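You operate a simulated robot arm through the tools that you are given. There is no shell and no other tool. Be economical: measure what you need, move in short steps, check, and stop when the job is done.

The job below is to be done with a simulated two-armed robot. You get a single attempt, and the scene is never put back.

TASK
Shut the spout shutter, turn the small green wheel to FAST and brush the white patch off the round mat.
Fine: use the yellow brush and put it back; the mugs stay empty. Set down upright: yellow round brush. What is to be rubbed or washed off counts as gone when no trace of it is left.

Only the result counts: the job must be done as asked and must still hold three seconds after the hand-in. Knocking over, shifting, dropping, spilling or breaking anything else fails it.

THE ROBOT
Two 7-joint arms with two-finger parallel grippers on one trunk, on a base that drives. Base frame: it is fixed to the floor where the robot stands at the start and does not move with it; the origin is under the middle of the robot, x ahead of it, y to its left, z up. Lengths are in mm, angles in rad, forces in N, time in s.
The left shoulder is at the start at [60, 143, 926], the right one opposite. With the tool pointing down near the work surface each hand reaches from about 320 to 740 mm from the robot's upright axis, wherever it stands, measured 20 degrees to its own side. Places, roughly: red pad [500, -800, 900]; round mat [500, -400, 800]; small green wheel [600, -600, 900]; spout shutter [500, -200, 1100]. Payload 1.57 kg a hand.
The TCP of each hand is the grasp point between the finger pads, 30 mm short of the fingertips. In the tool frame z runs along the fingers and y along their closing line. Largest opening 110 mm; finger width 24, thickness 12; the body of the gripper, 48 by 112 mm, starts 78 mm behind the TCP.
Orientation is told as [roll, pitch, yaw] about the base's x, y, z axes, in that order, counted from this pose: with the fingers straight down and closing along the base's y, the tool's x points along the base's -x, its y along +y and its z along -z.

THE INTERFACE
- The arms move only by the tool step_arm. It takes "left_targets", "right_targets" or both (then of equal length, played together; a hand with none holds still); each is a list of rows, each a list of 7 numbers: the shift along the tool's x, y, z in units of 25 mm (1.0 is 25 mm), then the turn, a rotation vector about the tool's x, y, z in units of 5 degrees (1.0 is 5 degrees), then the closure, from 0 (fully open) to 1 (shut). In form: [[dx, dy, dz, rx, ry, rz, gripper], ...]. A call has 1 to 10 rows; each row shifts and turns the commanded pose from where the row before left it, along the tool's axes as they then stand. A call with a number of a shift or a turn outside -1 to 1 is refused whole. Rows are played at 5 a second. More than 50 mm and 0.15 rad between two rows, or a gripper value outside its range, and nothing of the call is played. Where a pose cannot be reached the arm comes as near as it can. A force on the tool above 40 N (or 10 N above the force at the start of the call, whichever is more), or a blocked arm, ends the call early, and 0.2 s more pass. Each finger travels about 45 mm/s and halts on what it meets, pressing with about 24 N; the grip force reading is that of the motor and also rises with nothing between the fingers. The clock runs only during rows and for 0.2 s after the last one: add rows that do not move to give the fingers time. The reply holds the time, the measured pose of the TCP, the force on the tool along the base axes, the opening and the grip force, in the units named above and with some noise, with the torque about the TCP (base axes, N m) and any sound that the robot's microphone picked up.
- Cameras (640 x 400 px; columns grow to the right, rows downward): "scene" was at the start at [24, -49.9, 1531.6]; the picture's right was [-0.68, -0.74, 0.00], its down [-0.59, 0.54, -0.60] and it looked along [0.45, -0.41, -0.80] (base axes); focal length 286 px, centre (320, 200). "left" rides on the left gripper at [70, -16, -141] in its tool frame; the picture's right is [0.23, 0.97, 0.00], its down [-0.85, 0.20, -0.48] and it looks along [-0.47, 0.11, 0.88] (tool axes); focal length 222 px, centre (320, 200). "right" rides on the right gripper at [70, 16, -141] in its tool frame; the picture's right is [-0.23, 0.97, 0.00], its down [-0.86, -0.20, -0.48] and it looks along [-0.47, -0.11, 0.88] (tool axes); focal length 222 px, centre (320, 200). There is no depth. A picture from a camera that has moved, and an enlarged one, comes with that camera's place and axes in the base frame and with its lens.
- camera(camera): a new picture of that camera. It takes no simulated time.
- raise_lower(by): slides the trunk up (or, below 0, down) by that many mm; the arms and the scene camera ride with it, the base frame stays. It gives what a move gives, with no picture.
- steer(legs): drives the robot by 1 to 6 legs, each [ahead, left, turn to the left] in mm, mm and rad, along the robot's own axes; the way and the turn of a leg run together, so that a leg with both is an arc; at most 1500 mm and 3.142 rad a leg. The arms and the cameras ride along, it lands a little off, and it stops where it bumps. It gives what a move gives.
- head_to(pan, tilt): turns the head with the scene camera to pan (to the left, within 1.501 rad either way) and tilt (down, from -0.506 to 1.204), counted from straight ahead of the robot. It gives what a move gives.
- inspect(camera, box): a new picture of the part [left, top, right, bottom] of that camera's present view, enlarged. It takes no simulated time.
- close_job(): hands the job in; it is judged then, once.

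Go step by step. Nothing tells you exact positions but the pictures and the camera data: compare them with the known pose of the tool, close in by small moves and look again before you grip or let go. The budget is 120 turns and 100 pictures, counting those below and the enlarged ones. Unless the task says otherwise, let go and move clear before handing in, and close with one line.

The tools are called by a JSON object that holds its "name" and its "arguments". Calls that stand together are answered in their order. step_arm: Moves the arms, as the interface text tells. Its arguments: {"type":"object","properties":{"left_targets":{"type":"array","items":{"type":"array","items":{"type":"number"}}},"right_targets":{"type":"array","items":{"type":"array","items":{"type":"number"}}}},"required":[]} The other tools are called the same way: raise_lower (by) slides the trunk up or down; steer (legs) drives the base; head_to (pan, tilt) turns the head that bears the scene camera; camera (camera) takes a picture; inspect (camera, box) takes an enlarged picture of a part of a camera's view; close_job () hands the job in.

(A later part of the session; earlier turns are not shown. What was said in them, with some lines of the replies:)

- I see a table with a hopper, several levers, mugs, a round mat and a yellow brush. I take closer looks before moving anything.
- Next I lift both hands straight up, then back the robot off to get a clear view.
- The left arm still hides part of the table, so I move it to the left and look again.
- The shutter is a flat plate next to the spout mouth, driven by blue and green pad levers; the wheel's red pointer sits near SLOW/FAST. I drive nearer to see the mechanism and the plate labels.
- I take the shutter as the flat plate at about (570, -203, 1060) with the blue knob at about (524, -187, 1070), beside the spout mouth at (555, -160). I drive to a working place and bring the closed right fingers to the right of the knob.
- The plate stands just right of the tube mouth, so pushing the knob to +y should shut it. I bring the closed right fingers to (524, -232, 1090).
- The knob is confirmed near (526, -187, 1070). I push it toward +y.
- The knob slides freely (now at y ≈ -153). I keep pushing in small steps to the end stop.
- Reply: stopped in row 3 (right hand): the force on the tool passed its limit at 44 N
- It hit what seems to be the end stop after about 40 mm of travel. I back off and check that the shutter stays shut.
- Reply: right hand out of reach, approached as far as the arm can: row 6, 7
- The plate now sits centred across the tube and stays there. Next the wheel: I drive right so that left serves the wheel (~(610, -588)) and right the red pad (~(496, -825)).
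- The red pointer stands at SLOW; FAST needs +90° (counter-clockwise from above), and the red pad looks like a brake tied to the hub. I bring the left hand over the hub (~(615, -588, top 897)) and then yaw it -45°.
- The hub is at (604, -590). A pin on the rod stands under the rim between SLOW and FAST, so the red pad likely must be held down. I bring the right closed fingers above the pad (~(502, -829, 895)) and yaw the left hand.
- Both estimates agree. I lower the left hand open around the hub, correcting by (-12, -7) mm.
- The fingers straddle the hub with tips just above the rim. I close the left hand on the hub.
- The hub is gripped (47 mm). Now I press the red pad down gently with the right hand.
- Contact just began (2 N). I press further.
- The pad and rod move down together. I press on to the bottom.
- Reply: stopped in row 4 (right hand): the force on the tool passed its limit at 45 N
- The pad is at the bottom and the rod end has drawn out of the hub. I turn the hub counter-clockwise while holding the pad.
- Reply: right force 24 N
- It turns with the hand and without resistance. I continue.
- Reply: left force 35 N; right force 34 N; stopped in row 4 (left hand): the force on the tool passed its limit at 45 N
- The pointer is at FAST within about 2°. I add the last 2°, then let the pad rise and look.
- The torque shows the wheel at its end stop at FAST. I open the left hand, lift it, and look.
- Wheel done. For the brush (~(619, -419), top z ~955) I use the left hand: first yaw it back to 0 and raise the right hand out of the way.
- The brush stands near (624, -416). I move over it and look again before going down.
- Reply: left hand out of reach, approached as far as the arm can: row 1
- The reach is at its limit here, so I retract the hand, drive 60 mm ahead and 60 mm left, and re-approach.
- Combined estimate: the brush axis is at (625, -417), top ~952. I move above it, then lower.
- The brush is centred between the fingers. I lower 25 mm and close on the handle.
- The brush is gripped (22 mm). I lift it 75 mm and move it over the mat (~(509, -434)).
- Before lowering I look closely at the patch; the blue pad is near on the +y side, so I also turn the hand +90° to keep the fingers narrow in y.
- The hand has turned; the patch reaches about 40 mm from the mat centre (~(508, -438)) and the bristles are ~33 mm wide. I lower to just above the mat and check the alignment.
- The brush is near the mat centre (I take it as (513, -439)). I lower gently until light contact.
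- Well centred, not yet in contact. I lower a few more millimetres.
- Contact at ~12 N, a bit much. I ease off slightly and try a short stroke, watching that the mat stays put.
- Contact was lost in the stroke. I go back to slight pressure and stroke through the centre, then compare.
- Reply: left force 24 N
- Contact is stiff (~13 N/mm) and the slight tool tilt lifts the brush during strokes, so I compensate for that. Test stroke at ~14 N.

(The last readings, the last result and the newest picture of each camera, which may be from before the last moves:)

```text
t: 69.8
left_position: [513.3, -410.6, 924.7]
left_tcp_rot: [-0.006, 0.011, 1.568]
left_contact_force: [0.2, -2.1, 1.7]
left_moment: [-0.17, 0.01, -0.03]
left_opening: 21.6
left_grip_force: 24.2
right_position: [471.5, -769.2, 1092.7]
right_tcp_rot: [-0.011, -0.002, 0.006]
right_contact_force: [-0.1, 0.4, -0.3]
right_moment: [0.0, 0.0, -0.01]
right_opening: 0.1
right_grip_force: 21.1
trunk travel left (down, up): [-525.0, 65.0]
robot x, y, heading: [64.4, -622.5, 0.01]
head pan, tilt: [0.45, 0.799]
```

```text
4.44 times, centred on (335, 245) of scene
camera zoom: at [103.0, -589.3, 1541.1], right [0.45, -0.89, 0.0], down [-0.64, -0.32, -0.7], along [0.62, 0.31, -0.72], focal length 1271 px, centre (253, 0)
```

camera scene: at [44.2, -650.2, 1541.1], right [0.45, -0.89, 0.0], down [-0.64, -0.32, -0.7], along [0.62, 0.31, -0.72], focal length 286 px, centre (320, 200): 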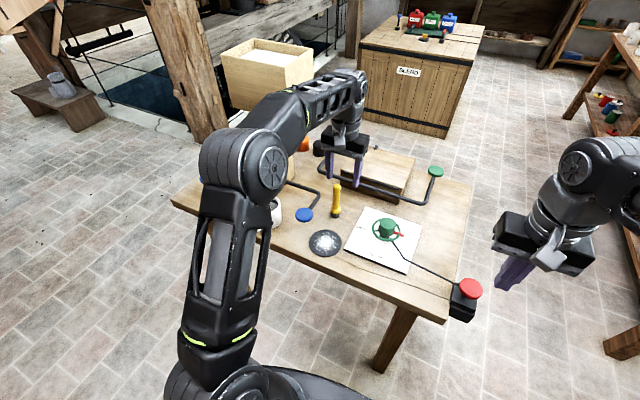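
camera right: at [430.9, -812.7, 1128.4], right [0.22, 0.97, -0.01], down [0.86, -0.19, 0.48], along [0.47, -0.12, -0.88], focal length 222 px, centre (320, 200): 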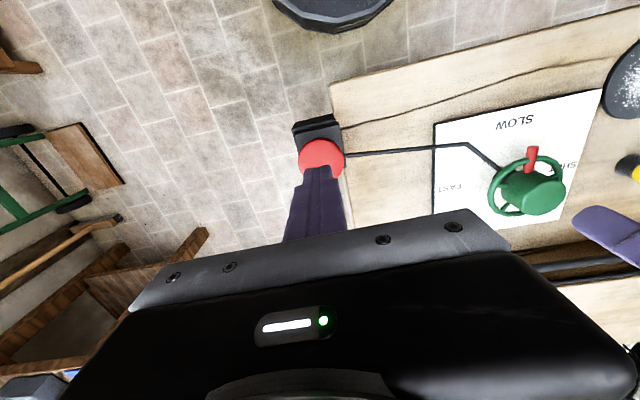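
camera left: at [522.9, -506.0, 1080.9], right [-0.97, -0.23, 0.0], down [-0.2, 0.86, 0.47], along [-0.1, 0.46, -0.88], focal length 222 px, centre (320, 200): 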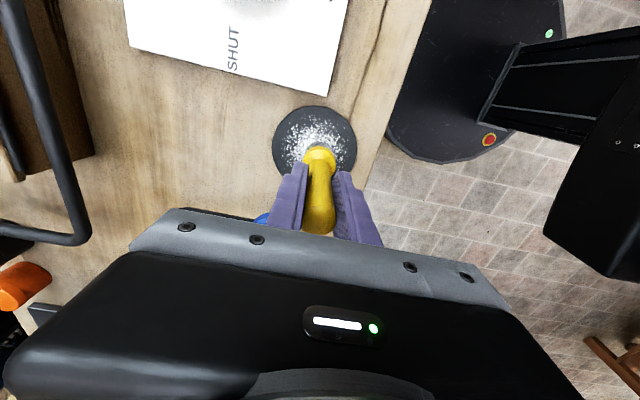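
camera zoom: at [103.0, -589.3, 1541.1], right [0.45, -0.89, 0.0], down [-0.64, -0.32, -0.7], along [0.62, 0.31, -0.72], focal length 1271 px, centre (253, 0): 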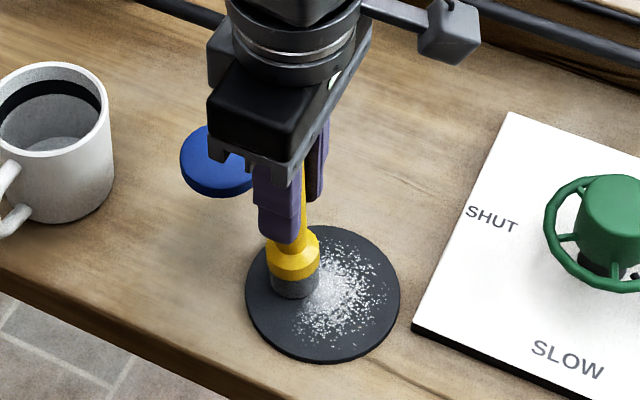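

The stroke cleared the left part and the mat stayed put, but the brush pivoted in the fingers (bottom lagging ~15 mm in y). I push the hand back in -y to straighten it, and will afterwards stroke along x, which the fingers hold stiffly.

{"name": "step_arm", "arguments": {"left_targets": [[0.3, 0, 0, 0, 0, 0, 1], [0.3, 0, 0, 0, 0, 0, 1], [0, 0, 0, 0, 0, 0, 1]]}}

{"name": "inspect", "arguments": {"camera": "scene", "box": [290, 200, 380, 290]}}

```text
t: 70.6
left_position: [513.8, -426.4, 925.5]
left_tcp_rot: [-0.006, 0.012, 1.569]
left_contact_force: [0.7, -0.2, -0.7]
left_moment: [0.02, 0.02, -0.01]
left_opening: 21.5
left_grip_force: 24.2
right_position: [472.5, -768.6, 1093.1]
right_tcp_rot: [-0.012, -0.002, 0.005]
right_contact_force: [-0.3, 0.5, -0.2]
right_moment: [-0.01, -0.02, 0.0]
right_opening: 0.3
right_grip_force: 21.7
trunk travel left (down, up): [-525.0, 65.0]
robot x, y, heading: [63.9, -626.4, 0.011]
head pan, tilt: [0.45, 0.799]
```

```text
4.44 times, centred on (335, 245) of scene
camera zoom: at [103.3, -589.0, 1541.1], right [0.45, -0.89, 0.0], down [-0.64, -0.32, -0.7], along [0.62, 0.31, -0.72], focal length 1271 px, centre (253, 0)
```

zoom: 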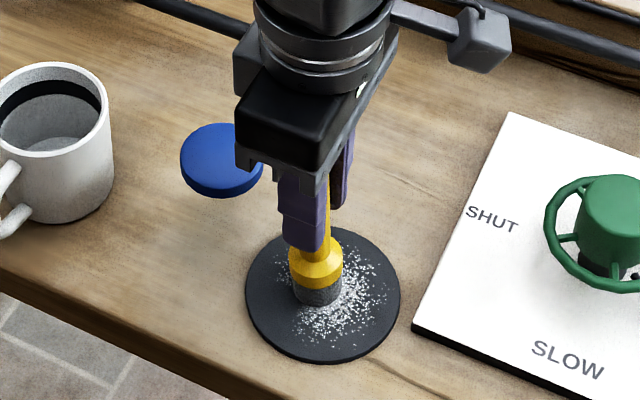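

The brush is almost straight but contact is lost (it slid slightly up in the grip). I lower lightly and finish straightening.

{"name": "step_arm", "arguments": {"left_targets": [[0, 0, 0.04, 0, 0, 0, 1], [0, 0, 0.03, 0, 0, 0, 1], [0, 0, 0, 0, 0, 0, 1]]}}

```text
t: 71.4
left_position: [514.3, -425.4, 924.4]
left_tcp_rot: [-0.008, 0.011, 1.569]
left_contact_force: [-0.1, 0.1, 12.8]
left_moment: [0.21, 0.08, 0.04]
left_opening: 21.5
left_grip_force: 24.0
right_position: [469.5, -768.7, 1092.1]
right_tcp_rot: [-0.014, -0.004, 0.005]
right_contact_force: [0.7, 0.5, 1.1]
right_moment: [0.02, -0.01, 0.0]
right_opening: 0.0
right_grip_force: 21.3
trunk travel left (down, up): [-525.0, 65.0]
robot x, y, heading: [59.1, -624.2, 0.014]
head pan, tilt: [0.45, 0.799]
```

{"name": "step_arm", "arguments": {"left_targets": [[0.3, 0, 0, 0, 0, 0, 1], [0, 0, 0, 0, 0, 0, 1]]}}

{"name": "inspect", "arguments": {"camera": "scene", "box": [290, 200, 380, 290]}}

```text
t: 72.0
left_position: [515.3, -432.3, 922.5]
left_tcp_rot: [-0.007, 0.008, 1.57]
left_contact_force: [0.8, 3.3, 13.3]
left_moment: [0.62, -0.02, -0.01]
left_opening: 21.7
left_grip_force: 24.3
right_position: [470.1, -769.3, 1092.0]
right_tcp_rot: [-0.011, -0.002, 0.006]
right_contact_force: [-1.1, 0.4, 0.5]
right_moment: [0.03, 0.04, 0.01]
right_opening: 0.0
right_grip_force: 21.3
trunk travel left (down, up): [-525.0, 65.0]
robot x, y, heading: [64.0, -624.7, 0.01]
head pan, tilt: [0.45, 0.799]
```

```text
4.44 times, centred on (335, 245) of scene
camera zoom: at [102.4, -588.9, 1541.2], right [0.45, -0.89, 0.0], down [-0.64, -0.32, -0.7], along [0.62, 0.31, -0.72], focal length 1271 px, centre (253, 0)
```

zoom: 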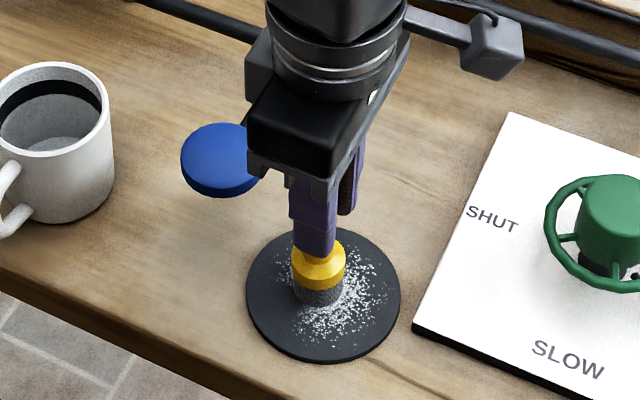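

The brush is upright again with ~13 N contact. I now stroke along x on this line.

{"name": "step_arm", "arguments": {"left_targets": [[0, 0.4, -0.008, 0, 0, 0, 1], [0, 0.5, 0.005, 0, 0, 0, 1], [0, 0.4, 0.004, 0, 0, 0, 1], [0, -0.6, -0.006, 0, 0, 0, 1], [0, -0.6, -0.006, 0, 0, 0, 1], [0, -0.6, -0.006, 0, 0, 0, 1], [0, -0.6, -0.006, 0, 0, 0, 1], [0, 0, 0, 0, 0, 0, 1]]}}

{"name": "inspect", "arguments": {"camera": "scene", "box": [290, 200, 380, 290]}}

```text
t: 73.8
left_position: [541.9, -433.2, 924.4]
left_tcp_rot: [-0.005, 0.009, 1.569]
left_contact_force: [-1.2, -0.8, -1.3]
left_moment: [-0.02, -0.03, 0.0]
left_opening: 21.6
left_grip_force: 24.4
right_position: [472.6, -769.2, 1092.7]
right_tcp_rot: [-0.014, -0.002, 0.004]
right_contact_force: [0.6, 0.7, 0.0]
right_moment: [-0.01, 0.03, -0.01]
right_opening: 0.0
right_grip_force: 21.2
trunk travel left (down, up): [-525.0, 65.0]
robot x, y, heading: [57.9, -623.9, 0.01]
head pan, tilt: [0.45, 0.799]
```

```text
4.44 times, centred on (335, 245) of scene
camera zoom: at [103.3, -589.0, 1541.1], right [0.45, -0.89, 0.0], down [-0.64, -0.32, -0.7], along [0.62, 0.31, -0.72], focal length 1271 px, centre (253, 0)
```

zoom: 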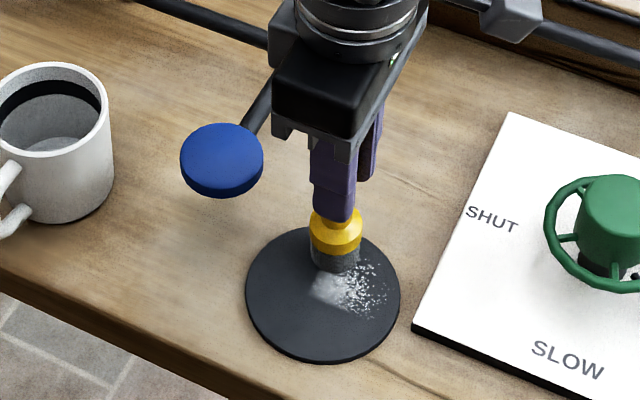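

Most of the patch is gone; a remainder lies around (529, -454). I re-establish contact on a line near y = -440.

{"name": "step_arm", "arguments": {"left_targets": [[0.3, 0, 0, 0, 0, 0, 1], [0, 0, 0.05, 0, 0, 0, 1], [0, 0, 0.03, 0, 0, 0, 1], [0, 0, 0, 0, 0, 0, 1]]}}

```text
t: 74.8
left_position: [541.8, -440.7, 922.7]
left_tcp_rot: [-0.004, 0.013, 1.569]
left_contact_force: [0.8, -0.9, -1.4]
left_moment: [0.01, 0.01, 0.0]
left_opening: 21.7
left_grip_force: 24.4
right_position: [472.5, -768.7, 1091.4]
right_tcp_rot: [-0.012, -0.001, 0.004]
right_contact_force: [0.8, -0.3, -0.4]
right_moment: [-0.01, 0.01, -0.04]
right_opening: 0.0
right_grip_force: 20.6
trunk travel left (down, up): [-525.0, 65.0]
robot x, y, heading: [62.8, -625.1, 0.012]
head pan, tilt: [0.45, 0.799]
```

{"name": "step_arm", "arguments": {"left_targets": [[0, 0, 0.04, 0, 0, 0, 1], [0, 0, 0.03, 0, 0, 0, 1], [0, 0, 0, 0, 0, 0, 1]]}}

```text
t: 75.6
left_position: [542.0, -441.2, 923.1]
left_tcp_rot: [-0.01, 0.012, 1.57]
left_contact_force: [-1.2, 1.5, 18.8]
left_moment: [0.53, 0.18, -0.01]
left_opening: 21.4
left_grip_force: 23.6
right_position: [470.2, -768.6, 1092.5]
right_tcp_rot: [-0.012, -0.004, 0.005]
right_contact_force: [-0.6, 0.1, 0.1]
right_moment: [0.03, 0.04, 0.02]
right_opening: 0.0
right_grip_force: 21.1
trunk travel left (down, up): [-525.0, 65.0]
robot x, y, heading: [64.4, -630.2, 0.013]
head pan, tilt: [0.45, 0.799]
```

{"name": "step_arm", "arguments": {"left_targets": [[0, 0.5, -0.01, 0, 0, 0, 1], [0, 0.5, 0.007, 0, 0, 0, 1], [0, 0.5, 0.007, 0, 0, 0, 1], [0, 0.5, 0.007, 0, 0, 0, 1], [0, 0, 0, 0, 0, 0, 1], [0, -0.5, -0.006, 0, 0, 0, 1], [0, -0.5, -0.006, 0, 0, 0, 1], [0, -0.5, -0.004, 0, 0, 0, 1], [0, -0.5, -0.004, 0, 0, 0, 1], [0, -0.2, 0, 0, 0, 0, 1]]}}

{"name": "inspect", "arguments": {"camera": "scene", "box": [290, 200, 380, 290]}}

```text
t: 77.8
left_position: [546.9, -441.2, 920.9]
left_tcp_rot: [-0.007, 0.011, 1.57]
left_contact_force: [0.7, -0.1, -0.9]
left_moment: [-0.02, 0.01, 0.0]
left_opening: 21.8
left_grip_force: 24.4
right_position: [473.0, -768.7, 1090.8]
right_tcp_rot: [-0.011, -0.003, 0.004]
right_contact_force: [-0.4, 0.1, -0.9]
right_moment: [0.03, 0.03, 0.0]
right_opening: 0.2
right_grip_force: 21.5
trunk travel left (down, up): [-525.0, 65.0]
robot x, y, heading: [63.4, -625.7, 0.015]
head pan, tilt: [0.45, 0.799]
```

```text
4.44 times, centred on (335, 245) of scene
camera zoom: at [104.3, -589.0, 1540.8], right [0.45, -0.89, 0.0], down [-0.64, -0.32, -0.7], along [0.62, 0.31, -0.72], focal length 1271 px, centre (253, 0)
```

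zoom: 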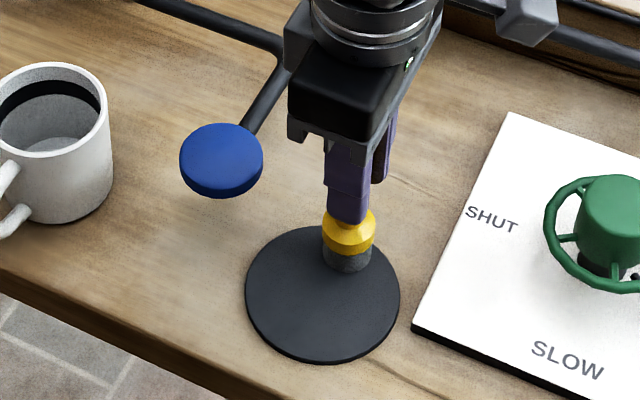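

The mat looks clean. I lift the brush away from the mat and inspect it closely.

{"name": "step_arm", "arguments": {"left_targets": [[0, 0, -0.6, 0, 0, 0, 1], [0, 0, -1, 0, 0, 0, 1], [0, 0, -1, 0, 0, 0, 1], [0, 0, -1, 0, 0, 0, 1], [0, -1, 0, 0, 0, 0, 1], [0, -1, 0, 0, 0, 0, 1]]}}

{"name": "inspect", "arguments": {"camera": "scene", "box": [310, 240, 360, 290]}}

{"name": "inspect", "arguments": {"camera": "scene", "box": [270, 130, 410, 290]}}

```text
t: 79.2
left_position: [597.1, -440.9, 1011.5]
left_tcp_rot: [-0.006, 0.013, 1.569]
left_contact_force: [0.7, -0.1, -0.8]
left_moment: [-0.01, 0.02, -0.01]
left_opening: 21.6
left_grip_force: 23.7
right_position: [473.0, -768.0, 1090.6]
right_tcp_rot: [-0.012, -0.003, 0.006]
right_contact_force: [0.1, -0.2, -0.5]
right_moment: [0.02, 0.02, 0.0]
right_opening: 0.1
right_grip_force: 21.4
trunk travel left (down, up): [-525.0, 65.0]
robot x, y, heading: [61.1, -625.1, 0.016]
head pan, tilt: [0.45, 0.799]
```

```text
8.00 times, centred on (335, 265) of scene
camera zoom: at [103.7, -589.1, 1541.1], right [0.45, -0.89, 0.0], down [-0.64, -0.32, -0.7], along [0.62, 0.31, -0.72], focal length 2288 px, centre (200, -320)
```

zoom: 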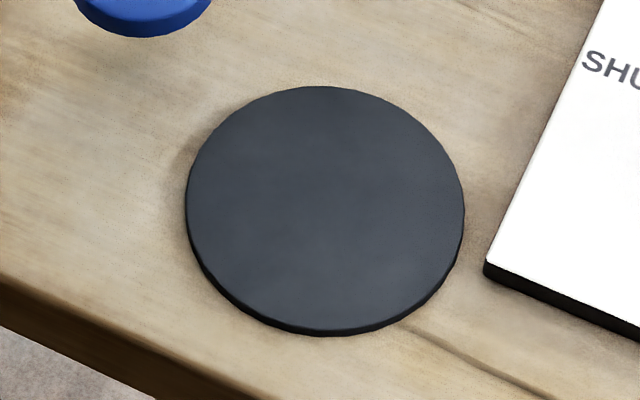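

```text
2.50 times, centred on (340, 210) of scene
camera zoom: at [103.7, -589.1, 1541.1], right [0.45, -0.89, 0.0], down [-0.64, -0.32, -0.7], along [0.62, 0.31, -0.72], focal length 715 px, centre (270, 175)
```

zoom: 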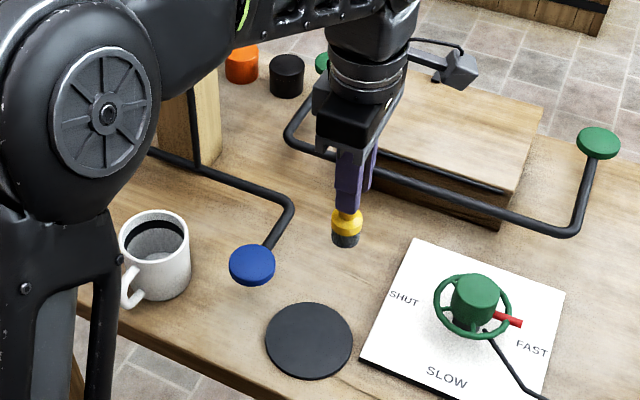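

The mat is clean and has not moved. I carry the brush back above its place at (627, -418) and lower to just above the table.

{"name": "step_arm", "arguments": {"left_targets": [[-0.46, -0.6, 0, 0, 0, 0, 1], [-0.46, -0.6, 0, 0, 0, 0, 1], [0, 0, 1, 0, 0, 0, 1], [0, 0, 1, 0, 0, 0, 1], [0, 0, 1, 0, 0, 0, 1], [0, 0, 0.3, 0, 0, 0, 1], [0, 0, 0, 0, 0, 0, 1]]}}

{"name": "inspect", "arguments": {"camera": "scene", "box": [300, 150, 400, 230]}}

{"name": "camera", "arguments": {"camera": "left"}}

```text
t: 80.8
left_position: [627.0, -418.7, 928.0]
left_tcp_rot: [-0.004, 0.011, 1.569]
left_contact_force: [-0.5, 0.7, -0.6]
left_moment: [0.0, 0.01, 0.07]
left_opening: 21.3
left_grip_force: 24.1
right_position: [472.1, -769.2, 1092.7]
right_tcp_rot: [-0.012, -0.003, 0.005]
right_contact_force: [0.9, -0.6, -0.1]
right_moment: [0.0, -0.03, 0.03]
right_opening: 0.0
right_grip_force: 21.9
trunk travel left (down, up): [-525.0, 65.0]
robot x, y, heading: [62.6, -627.9, 0.015]
head pan, tilt: [0.45, 0.799]
```

```text
5.00 times, centred on (350, 190) of scene
camera zoom: at [103.4, -589.1, 1541.1], right [0.45, -0.89, 0.0], down [-0.64, -0.32, -0.7], along [0.62, 0.31, -0.72], focal length 1430 px, centre (170, 250)
```

zoom: 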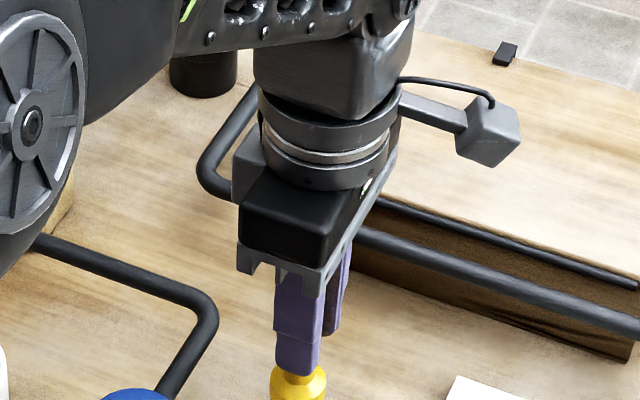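

```text
28 pictures are left
camera left: at [642.0, -486.0, 1070.5], right [-0.97, -0.23, 0.0], down [-0.2, 0.86, 0.47], along [-0.1, 0.46, -0.88], focal length 222 px, centre (320, 200)
```

left: 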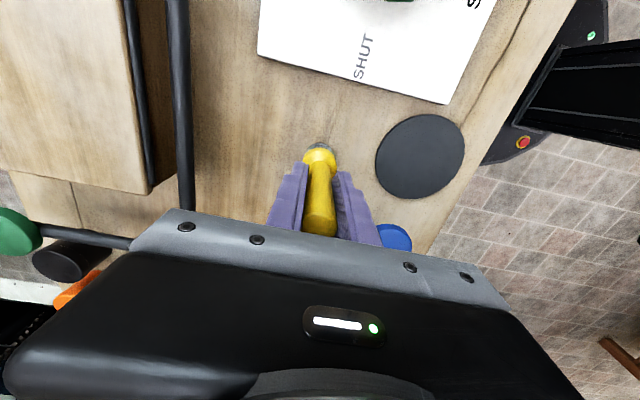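

Mat is clean from this side too. I lower the brush in small steps until it stands.

{"name": "step_arm", "arguments": {"left_targets": [[0, 0, 0.15, 0, 0, 0, 1], [0, 0, 0.1, 0, 0, 0, 1], [0, 0, 0.05, 0, 0, 0, 1], [0, 0, 0, 0, 0, 0, 1]]}}

{"name": "inspect", "arguments": {"camera": "scene", "box": [300, 180, 400, 260]}}

```text
t: 81.8
left_position: [627.3, -418.8, 920.4]
left_tcp_rot: [-0.004, 0.011, 1.571]
left_contact_force: [-0.5, -0.4, -1.1]
left_moment: [0.01, 0.0, -0.02]
left_opening: 21.6
left_grip_force: 23.9
right_position: [471.4, -769.4, 1092.1]
right_tcp_rot: [-0.011, -0.003, 0.005]
right_contact_force: [0.2, -0.3, 0.4]
right_moment: [-0.04, 0.01, -0.05]
right_opening: 0.1
right_grip_force: 21.3
trunk travel left (down, up): [-525.0, 65.0]
robot x, y, heading: [62.8, -625.0, 0.012]
head pan, tilt: [0.45, 0.799]
```

```text
5.00 times, centred on (350, 220) of scene
camera zoom: at [103.4, -589.0, 1541.1], right [0.45, -0.89, 0.0], down [-0.64, -0.32, -0.7], along [0.62, 0.31, -0.72], focal length 1430 px, centre (170, 100)
```

zoom: 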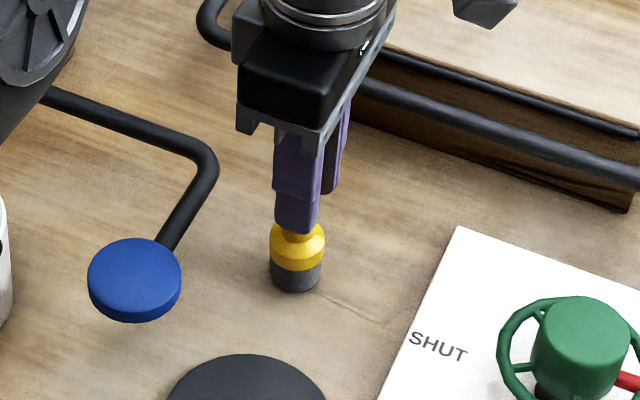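

{"name": "step_arm", "arguments": {"left_targets": [[0, 0, 0.05, 0, 0, 0, 1], [0, 0, 0.04, 0, 0, 0, 1], [0, 0, 0, 0, 0, 0, 1]]}}

```text
t: 82.6
left_position: [626.8, -417.9, 918.0]
left_tcp_rot: [-0.006, 0.011, 1.569]
left_contact_force: [0.2, 0.2, -1.7]
left_moment: [-0.01, -0.02, 0.0]
left_opening: 21.5
left_grip_force: 24.2
right_position: [471.9, -769.1, 1091.5]
right_tcp_rot: [-0.013, -0.004, 0.004]
right_contact_force: [-0.7, -0.3, 0.2]
right_moment: [-0.03, -0.02, -0.02]
right_opening: 0.0
right_grip_force: 21.0
trunk travel left (down, up): [-525.0, 65.0]
robot x, y, heading: [61.5, -625.0, 0.011]
head pan, tilt: [0.45, 0.799]
```

{"name": "step_arm", "arguments": {"left_targets": [[0, 0, 0.04, 0, 0, 0, 1], [0, 0, 0.03, 0, 0, 0, 1], [0, 0, 0, 0, 0, 0, 1]]}}

```text
t: 83.4
left_position: [626.9, -417.6, 916.1]
left_tcp_rot: [-0.006, 0.011, 1.569]
left_contact_force: [-0.4, -0.4, -1.3]
left_moment: [-0.02, 0.02, -0.01]
left_opening: 21.4
left_grip_force: 24.1
right_position: [471.0, -768.4, 1093.1]
right_tcp_rot: [-0.012, -0.001, 0.005]
right_contact_force: [-0.3, 0.6, 0.2]
right_moment: [-0.01, -0.07, 0.0]
right_opening: 0.0
right_grip_force: 21.5
trunk travel left (down, up): [-525.0, 65.0]
robot x, y, heading: [61.5, -629.2, 0.012]
head pan, tilt: [0.45, 0.799]
```

{"name": "step_arm", "arguments": {"left_targets": [[0, 0, 0.04, 0, 0, 0, 1], [0, 0, 0.03, 0, 0, 0, 1], [0, 0, 0, 0, 0, 0, 1]]}}

{"name": "inspect", "arguments": {"camera": "scene", "box": [330, 210, 380, 250]}}

```text
t: 84.2
left_position: [626.6, -418.0, 915.3]
left_tcp_rot: [-0.006, 0.011, 1.569]
left_contact_force: [0.3, 1.2, 2.3]
left_moment: [0.13, 0.01, 0.01]
left_opening: 21.4
left_grip_force: 23.6
right_position: [472.4, -768.7, 1092.1]
right_tcp_rot: [-0.013, -0.002, 0.005]
right_contact_force: [0.9, 0.4, 0.0]
right_moment: [0.0, 0.01, 0.02]
right_opening: 0.1
right_grip_force: 20.4
trunk travel left (down, up): [-525.0, 65.0]
robot x, y, heading: [61.3, -623.9, 0.013]
head pan, tilt: [0.45, 0.799]
```

```text
10.00 times, centred on (355, 230) of scene
camera zoom: at [103.1, -589.1, 1541.2], right [0.45, -0.89, 0.0], down [-0.64, -0.32, -0.7], along [0.62, 0.31, -0.72], focal length 2860 px, centre (-30, -100)
```

zoom: 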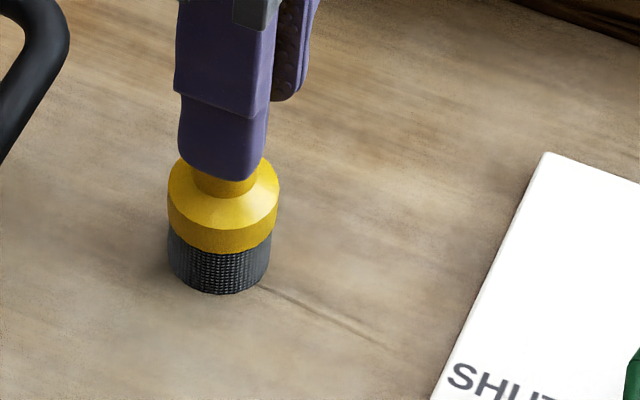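

{"name": "step_arm", "arguments": {"left_targets": [[0, 0, 0.03, 0, 0, 0, 1], [0, 0, 0, 0, 0, 0, 1]]}}

```text
t: 84.8
left_position: [625.8, -418.2, 916.3]
left_tcp_rot: [-0.009, 0.01, 1.569]
left_contact_force: [0.3, 1.4, 9.8]
left_moment: [0.3, 0.09, -0.05]
left_opening: 21.2
left_grip_force: 23.6
right_position: [470.0, -769.2, 1092.5]
right_tcp_rot: [-0.011, 0.0, 0.005]
right_contact_force: [0.8, 0.7, -0.3]
right_moment: [0.0, -0.03, -0.03]
right_opening: 0.0
right_grip_force: 21.0
trunk travel left (down, up): [-525.0, 65.0]
robot x, y, heading: [60.8, -622.2, 0.012]
head pan, tilt: [0.45, 0.799]
```

The brush is seated. I release gradually and check before rising.

{"name": "step_arm", "arguments": {"left_targets": [[0, 0, -0.02, 0, 0, 0, 1], [0, 0, 0, 0, 0, 0, 0.79], [0, 0, 0, 0, 0, 0, 0.75], [0, 0, 0, 0, 0, 0, 0.7], [0, 0, 0, 0, 0, 0, 0.6], [0, 0, 0, 0, 0, 0, 0.5], [0, 0, 0, 0, 0, 0, 0.45], [0, 0, 0, 0, 0, 0, 0.45]]}}

{"name": "camera", "arguments": {"camera": "left"}}

{"name": "inspect", "arguments": {"camera": "scene", "box": [300, 180, 400, 260]}}

```text
t: 86.6
left_position: [627.4, -418.7, 914.3]
left_tcp_rot: [-0.006, 0.011, 1.569]
left_contact_force: [-0.3, 0.0, 0.4]
left_moment: [-0.01, 0.02, -0.01]
left_opening: 60.6
left_grip_force: 0.1
right_position: [472.5, -769.4, 1091.7]
right_tcp_rot: [-0.013, -0.003, 0.005]
right_contact_force: [0.3, -0.1, 0.5]
right_moment: [0.02, 0.0, -0.01]
right_opening: 0.0
right_grip_force: 21.1
trunk travel left (down, up): [-525.0, 65.0]
robot x, y, heading: [63.7, -624.8, 0.014]
head pan, tilt: [0.45, 0.799]
```

```text
25 pictures are left
camera left: at [641.9, -486.4, 1057.0], right [-0.97, -0.23, 0.0], down [-0.2, 0.86, 0.47], along [-0.1, 0.46, -0.88], focal length 222 px, centre (320, 200)
```

left: 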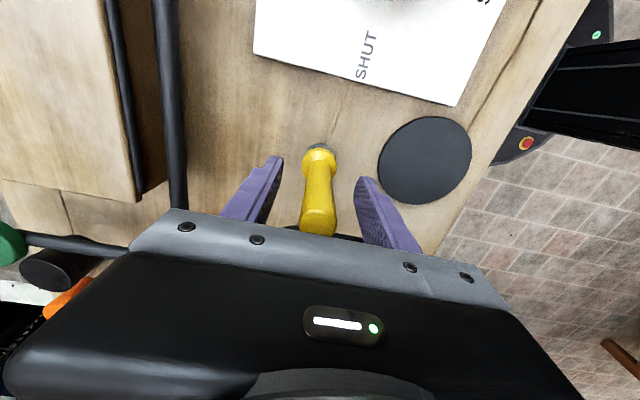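

```text
5.00 times, centred on (350, 220) of scene
camera zoom: at [103.3, -589.1, 1541.1], right [0.45, -0.89, 0.0], down [-0.64, -0.32, -0.7], along [0.62, 0.31, -0.72], focal length 1430 px, centre (170, 100)
```

zoom: 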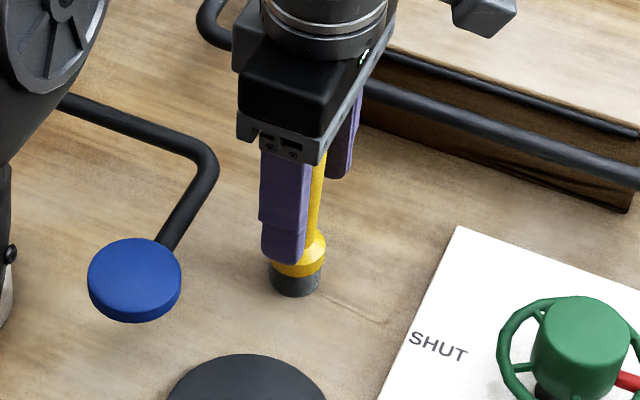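

The brush stands free and upright between the open fingers. I rise straight up.

{"name": "step_arm", "arguments": {"left_targets": [[0, 0, -0.8, 0, 0, 0, 0.45], [0, 0, -1, 0, 0, 0, 0.45], [0, 0, -1, 0, 0, 0, 0.45], [0, 0, -1, 0, 0, 0, 0.45], [0, 0, -1, 0, 0, 0, 0.45], [0, 0, -1, 0, 0, 0, 0.45]]}}

{"name": "inspect", "arguments": {"camera": "scene", "box": [210, 110, 430, 290]}}

{"name": "camera", "arguments": {"camera": "left"}}

```text
t: 88.0
left_position: [625.5, -417.4, 1060.5]
left_tcp_rot: [-0.006, 0.01, 1.57]
left_contact_force: [0.3, -0.4, -0.1]
left_moment: [0.0, -0.05, 0.0]
left_opening: 60.4
left_grip_force: 0.1
right_position: [472.7, -768.8, 1093.0]
right_tcp_rot: [-0.014, -0.002, 0.007]
right_contact_force: [-0.4, -0.7, -0.3]
right_moment: [-0.03, 0.0, -0.01]
right_opening: 0.0
right_grip_force: 20.9
trunk travel left (down, up): [-525.0, 65.0]
robot x, y, heading: [63.0, -623.5, 0.013]
head pan, tilt: [0.45, 0.799]
```

```text
2.22 times, centred on (320, 200) of scene
camera zoom: at [103.1, -589.1, 1541.1], right [0.45, -0.89, 0.0], down [-0.64, -0.32, -0.7], along [0.62, 0.31, -0.72], focal length 636 px, centre (320, 200)
```

zoom: 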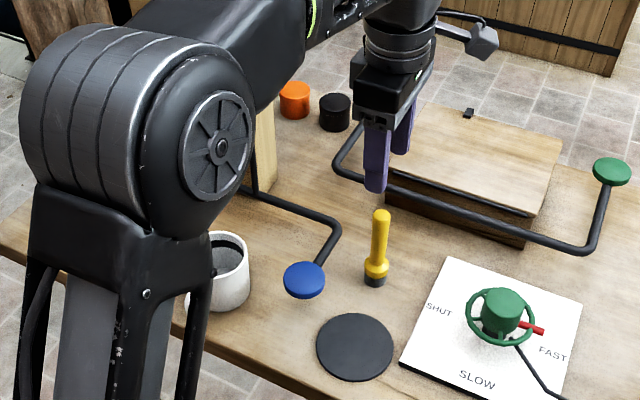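

```text
22 pictures are left
camera left: at [640.5, -484.5, 1202.9], right [-0.97, -0.22, 0.0], down [-0.2, 0.86, 0.47], along [-0.1, 0.46, -0.88], focal length 222 px, centre (320, 200)
```

left: 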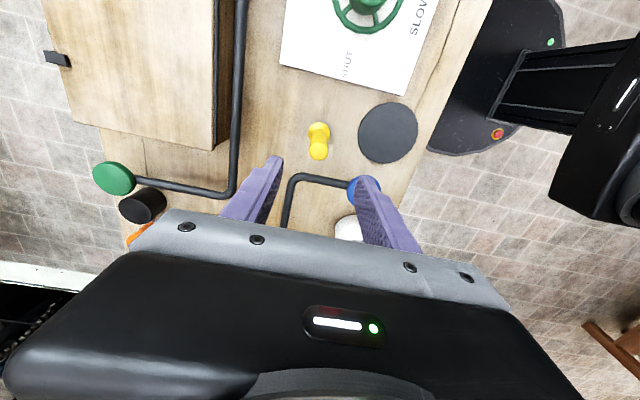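

The brush is back in place, upright. I retract, back the robot away and do a final check of shutter, wheel, mat and mugs.

{"name": "step_arm", "arguments": {"left_targets": [[0, 1, -0.5, 0, 0, 0, 0.45], [0, 1, -0.5, 0, 0, 0, 0.45], [0, 1, 0, 0, 0, 0, 0.45], [0, 1, 0, 0, 0, 0, 0.45], [0, 1, 0, 0, 0, 0, 0.45]]}}

{"name": "steer", "arguments": {"legs": [[-450, 0, 0]]}}

{"name": "head_to", "arguments": {"pan": 0.3, "tilt": 0.6}}

{"name": "camera", "arguments": {"camera": "scene"}}

```text
t: 89.2
left_position: [500.2, -417.1, 1084.9]
left_tcp_rot: [-0.007, 0.01, 1.57]
left_contact_force: [0.5, 0.2, -0.4]
left_moment: [-0.01, 0.0, 0.01]
left_opening: 60.6
left_grip_force: 0.0
right_position: [471.3, -768.6, 1091.7]
right_tcp_rot: [-0.011, -0.001, 0.005]
right_contact_force: [-0.1, 0.1, 0.0]
right_moment: [0.0, -0.02, 0.0]
right_opening: 0.0
right_grip_force: 21.9
trunk travel left (down, up): [-525.0, 65.0]
robot x, y, heading: [58.4, -623.6, 0.013]
head pan, tilt: [0.45, 0.799]
```

```text
t: 91.9
left_position: [46.6, -424.0, 1084.2]
left_tcp_rot: [-0.008, 0.011, 1.56]
left_contact_force: [0.1, -0.7, 0.8]
left_moment: [0.01, -0.02, 0.02]
left_opening: 60.6
left_grip_force: 0.2
right_position: [14.3, -776.5, 1090.9]
right_tcp_rot: [-0.012, -0.002, -0.003]
right_contact_force: [-0.3, -1.2, 0.1]
right_moment: [-0.02, 0.01, 0.01]
right_opening: 0.0
right_grip_force: 21.7
trunk travel left (down, up): [-525.0, 65.0]
robot x, y, heading: [-392.9, -629.2, 0.004]
head pan, tilt: [0.45, 0.799]
```

```text
t: 92.6
left_position: [48.0, -422.4, 1083.2]
left_tcp_rot: [-0.004, 0.012, 1.56]
left_contact_force: [-0.1, 0.4, 0.4]
left_moment: [0.0, 0.0, 0.0]
left_opening: 60.4
left_grip_force: 0.0
right_position: [16.0, -776.6, 1091.9]
right_tcp_rot: [-0.012, -0.002, -0.003]
right_contact_force: [0.9, -0.5, -1.0]
right_moment: [0.0, 0.03, -0.02]
right_opening: 0.0
right_grip_force: 21.4
trunk travel left (down, up): [-525.0, 65.0]
robot x, y, heading: [-391.1, -628.4, 0.007]
head pan, tilt: [0.3, 0.6]
```

```text
21 pictures are left
camera scene: at [-339.8, -602.0, 1557.9], right [0.3, -0.95, 0.0], down [-0.54, -0.17, -0.82], along [0.79, 0.25, -0.57], focal length 286 px, centre (320, 200)
```

scene: 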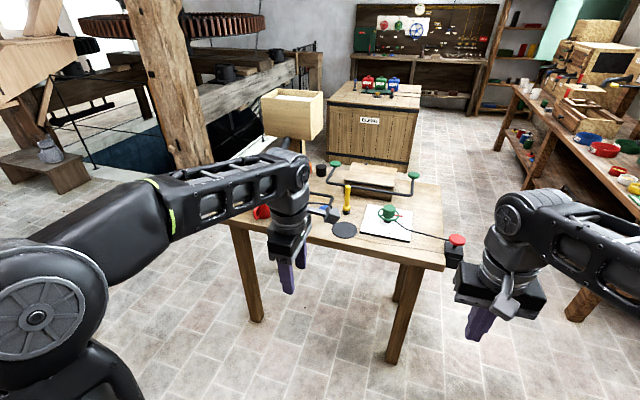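

{"name": "steer", "arguments": {"legs": [[0, 600, 0]]}}

{"name": "head_to", "arguments": {"pan": -0.3, "tilt": 0.6}}

{"name": "inspect", "arguments": {"camera": "scene", "box": [180, 80, 440, 242]}}

{"name": "inspect", "arguments": {"camera": "scene", "box": [230, 130, 350, 220]}}

```text
t: 96.1
left_position: [40.3, 188.4, 1085.0]
left_tcp_rot: [-0.005, 0.012, 1.569]
left_contact_force: [0.4, 0.2, 0.1]
left_moment: [-0.04, -0.01, 0.0]
left_opening: 60.3
left_grip_force: 0.0
right_position: [11.1, -165.3, 1091.7]
right_tcp_rot: [-0.011, -0.001, 0.005]
right_contact_force: [-0.2, 0.3, -0.6]
right_moment: [0.02, 0.06, 0.0]
right_opening: 0.3
right_grip_force: 21.3
trunk travel left (down, up): [-525.0, 65.0]
robot x, y, heading: [-400.2, -19.9, 0.016]
head pan, tilt: [0.3, 0.6]
```

```text
t: 97.1
left_position: [40.0, 188.2, 1084.4]
left_tcp_rot: [-0.005, 0.01, 1.567]
left_contact_force: [0.5, -1.0, 0.3]
left_moment: [0.0, 0.0, 0.02]
left_opening: 60.3
left_grip_force: 0.0
right_position: [12.9, -165.3, 1091.7]
right_tcp_rot: [-0.011, -0.002, 0.005]
right_contact_force: [0.0, 0.2, -0.3]
right_moment: [0.01, 0.03, 0.01]
right_opening: 0.0
right_grip_force: 21.3
trunk travel left (down, up): [-525.0, 65.0]
robot x, y, heading: [-399.1, -21.5, 0.013]
head pan, tilt: [-0.3, 0.6]
```

```text
2.46 times, centred on (310, 161) of scene
camera zoom: at [-344.7, -46.5, 1558.0], right [-0.28, -0.96, 0.0], down [-0.54, 0.16, -0.83], along [0.79, -0.23, -0.56], focal length 704 px, centre (345, 296)
```

zoom: 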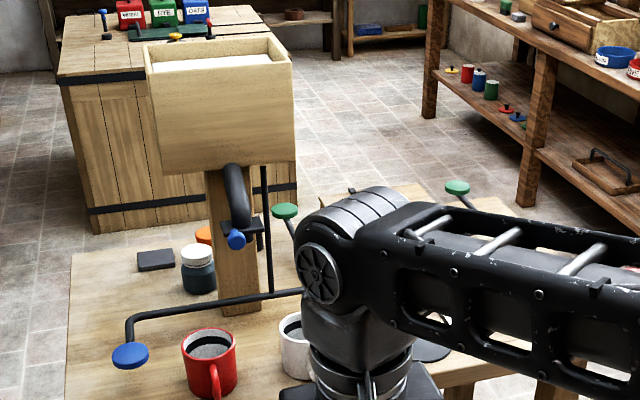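

```text
4.44 times, centred on (290, 175) of scene
camera zoom: at [-344.7, -46.5, 1558.0], right [-0.28, -0.96, 0.0], down [-0.54, 0.16, -0.83], along [0.79, -0.23, -0.56], focal length 1271 px, centre (453, 311)
```

zoom: 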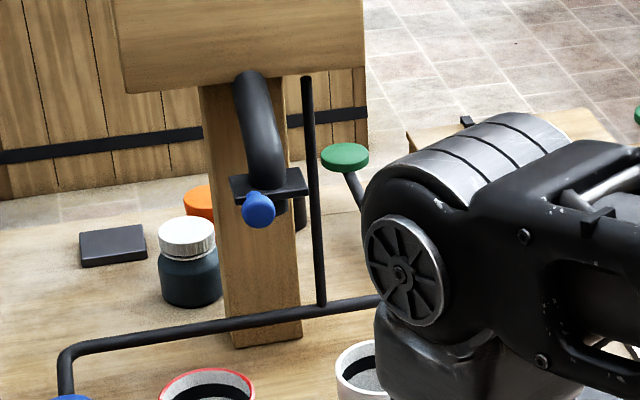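

The shutter is still across the spout, the wheel points to FAST, the mat is clean, the brush stands upright in its place and the mugs look empty. I hand in.

{"name": "close_job", "arguments": {}}

```text
The job is handed in.
```

I finished and handed in the job: the spout shutter is shut, the small green wheel points to FAST, and the mat is brushed clean with no white visible. The yellow brush stands upright back in its place, and the mugs look empty.
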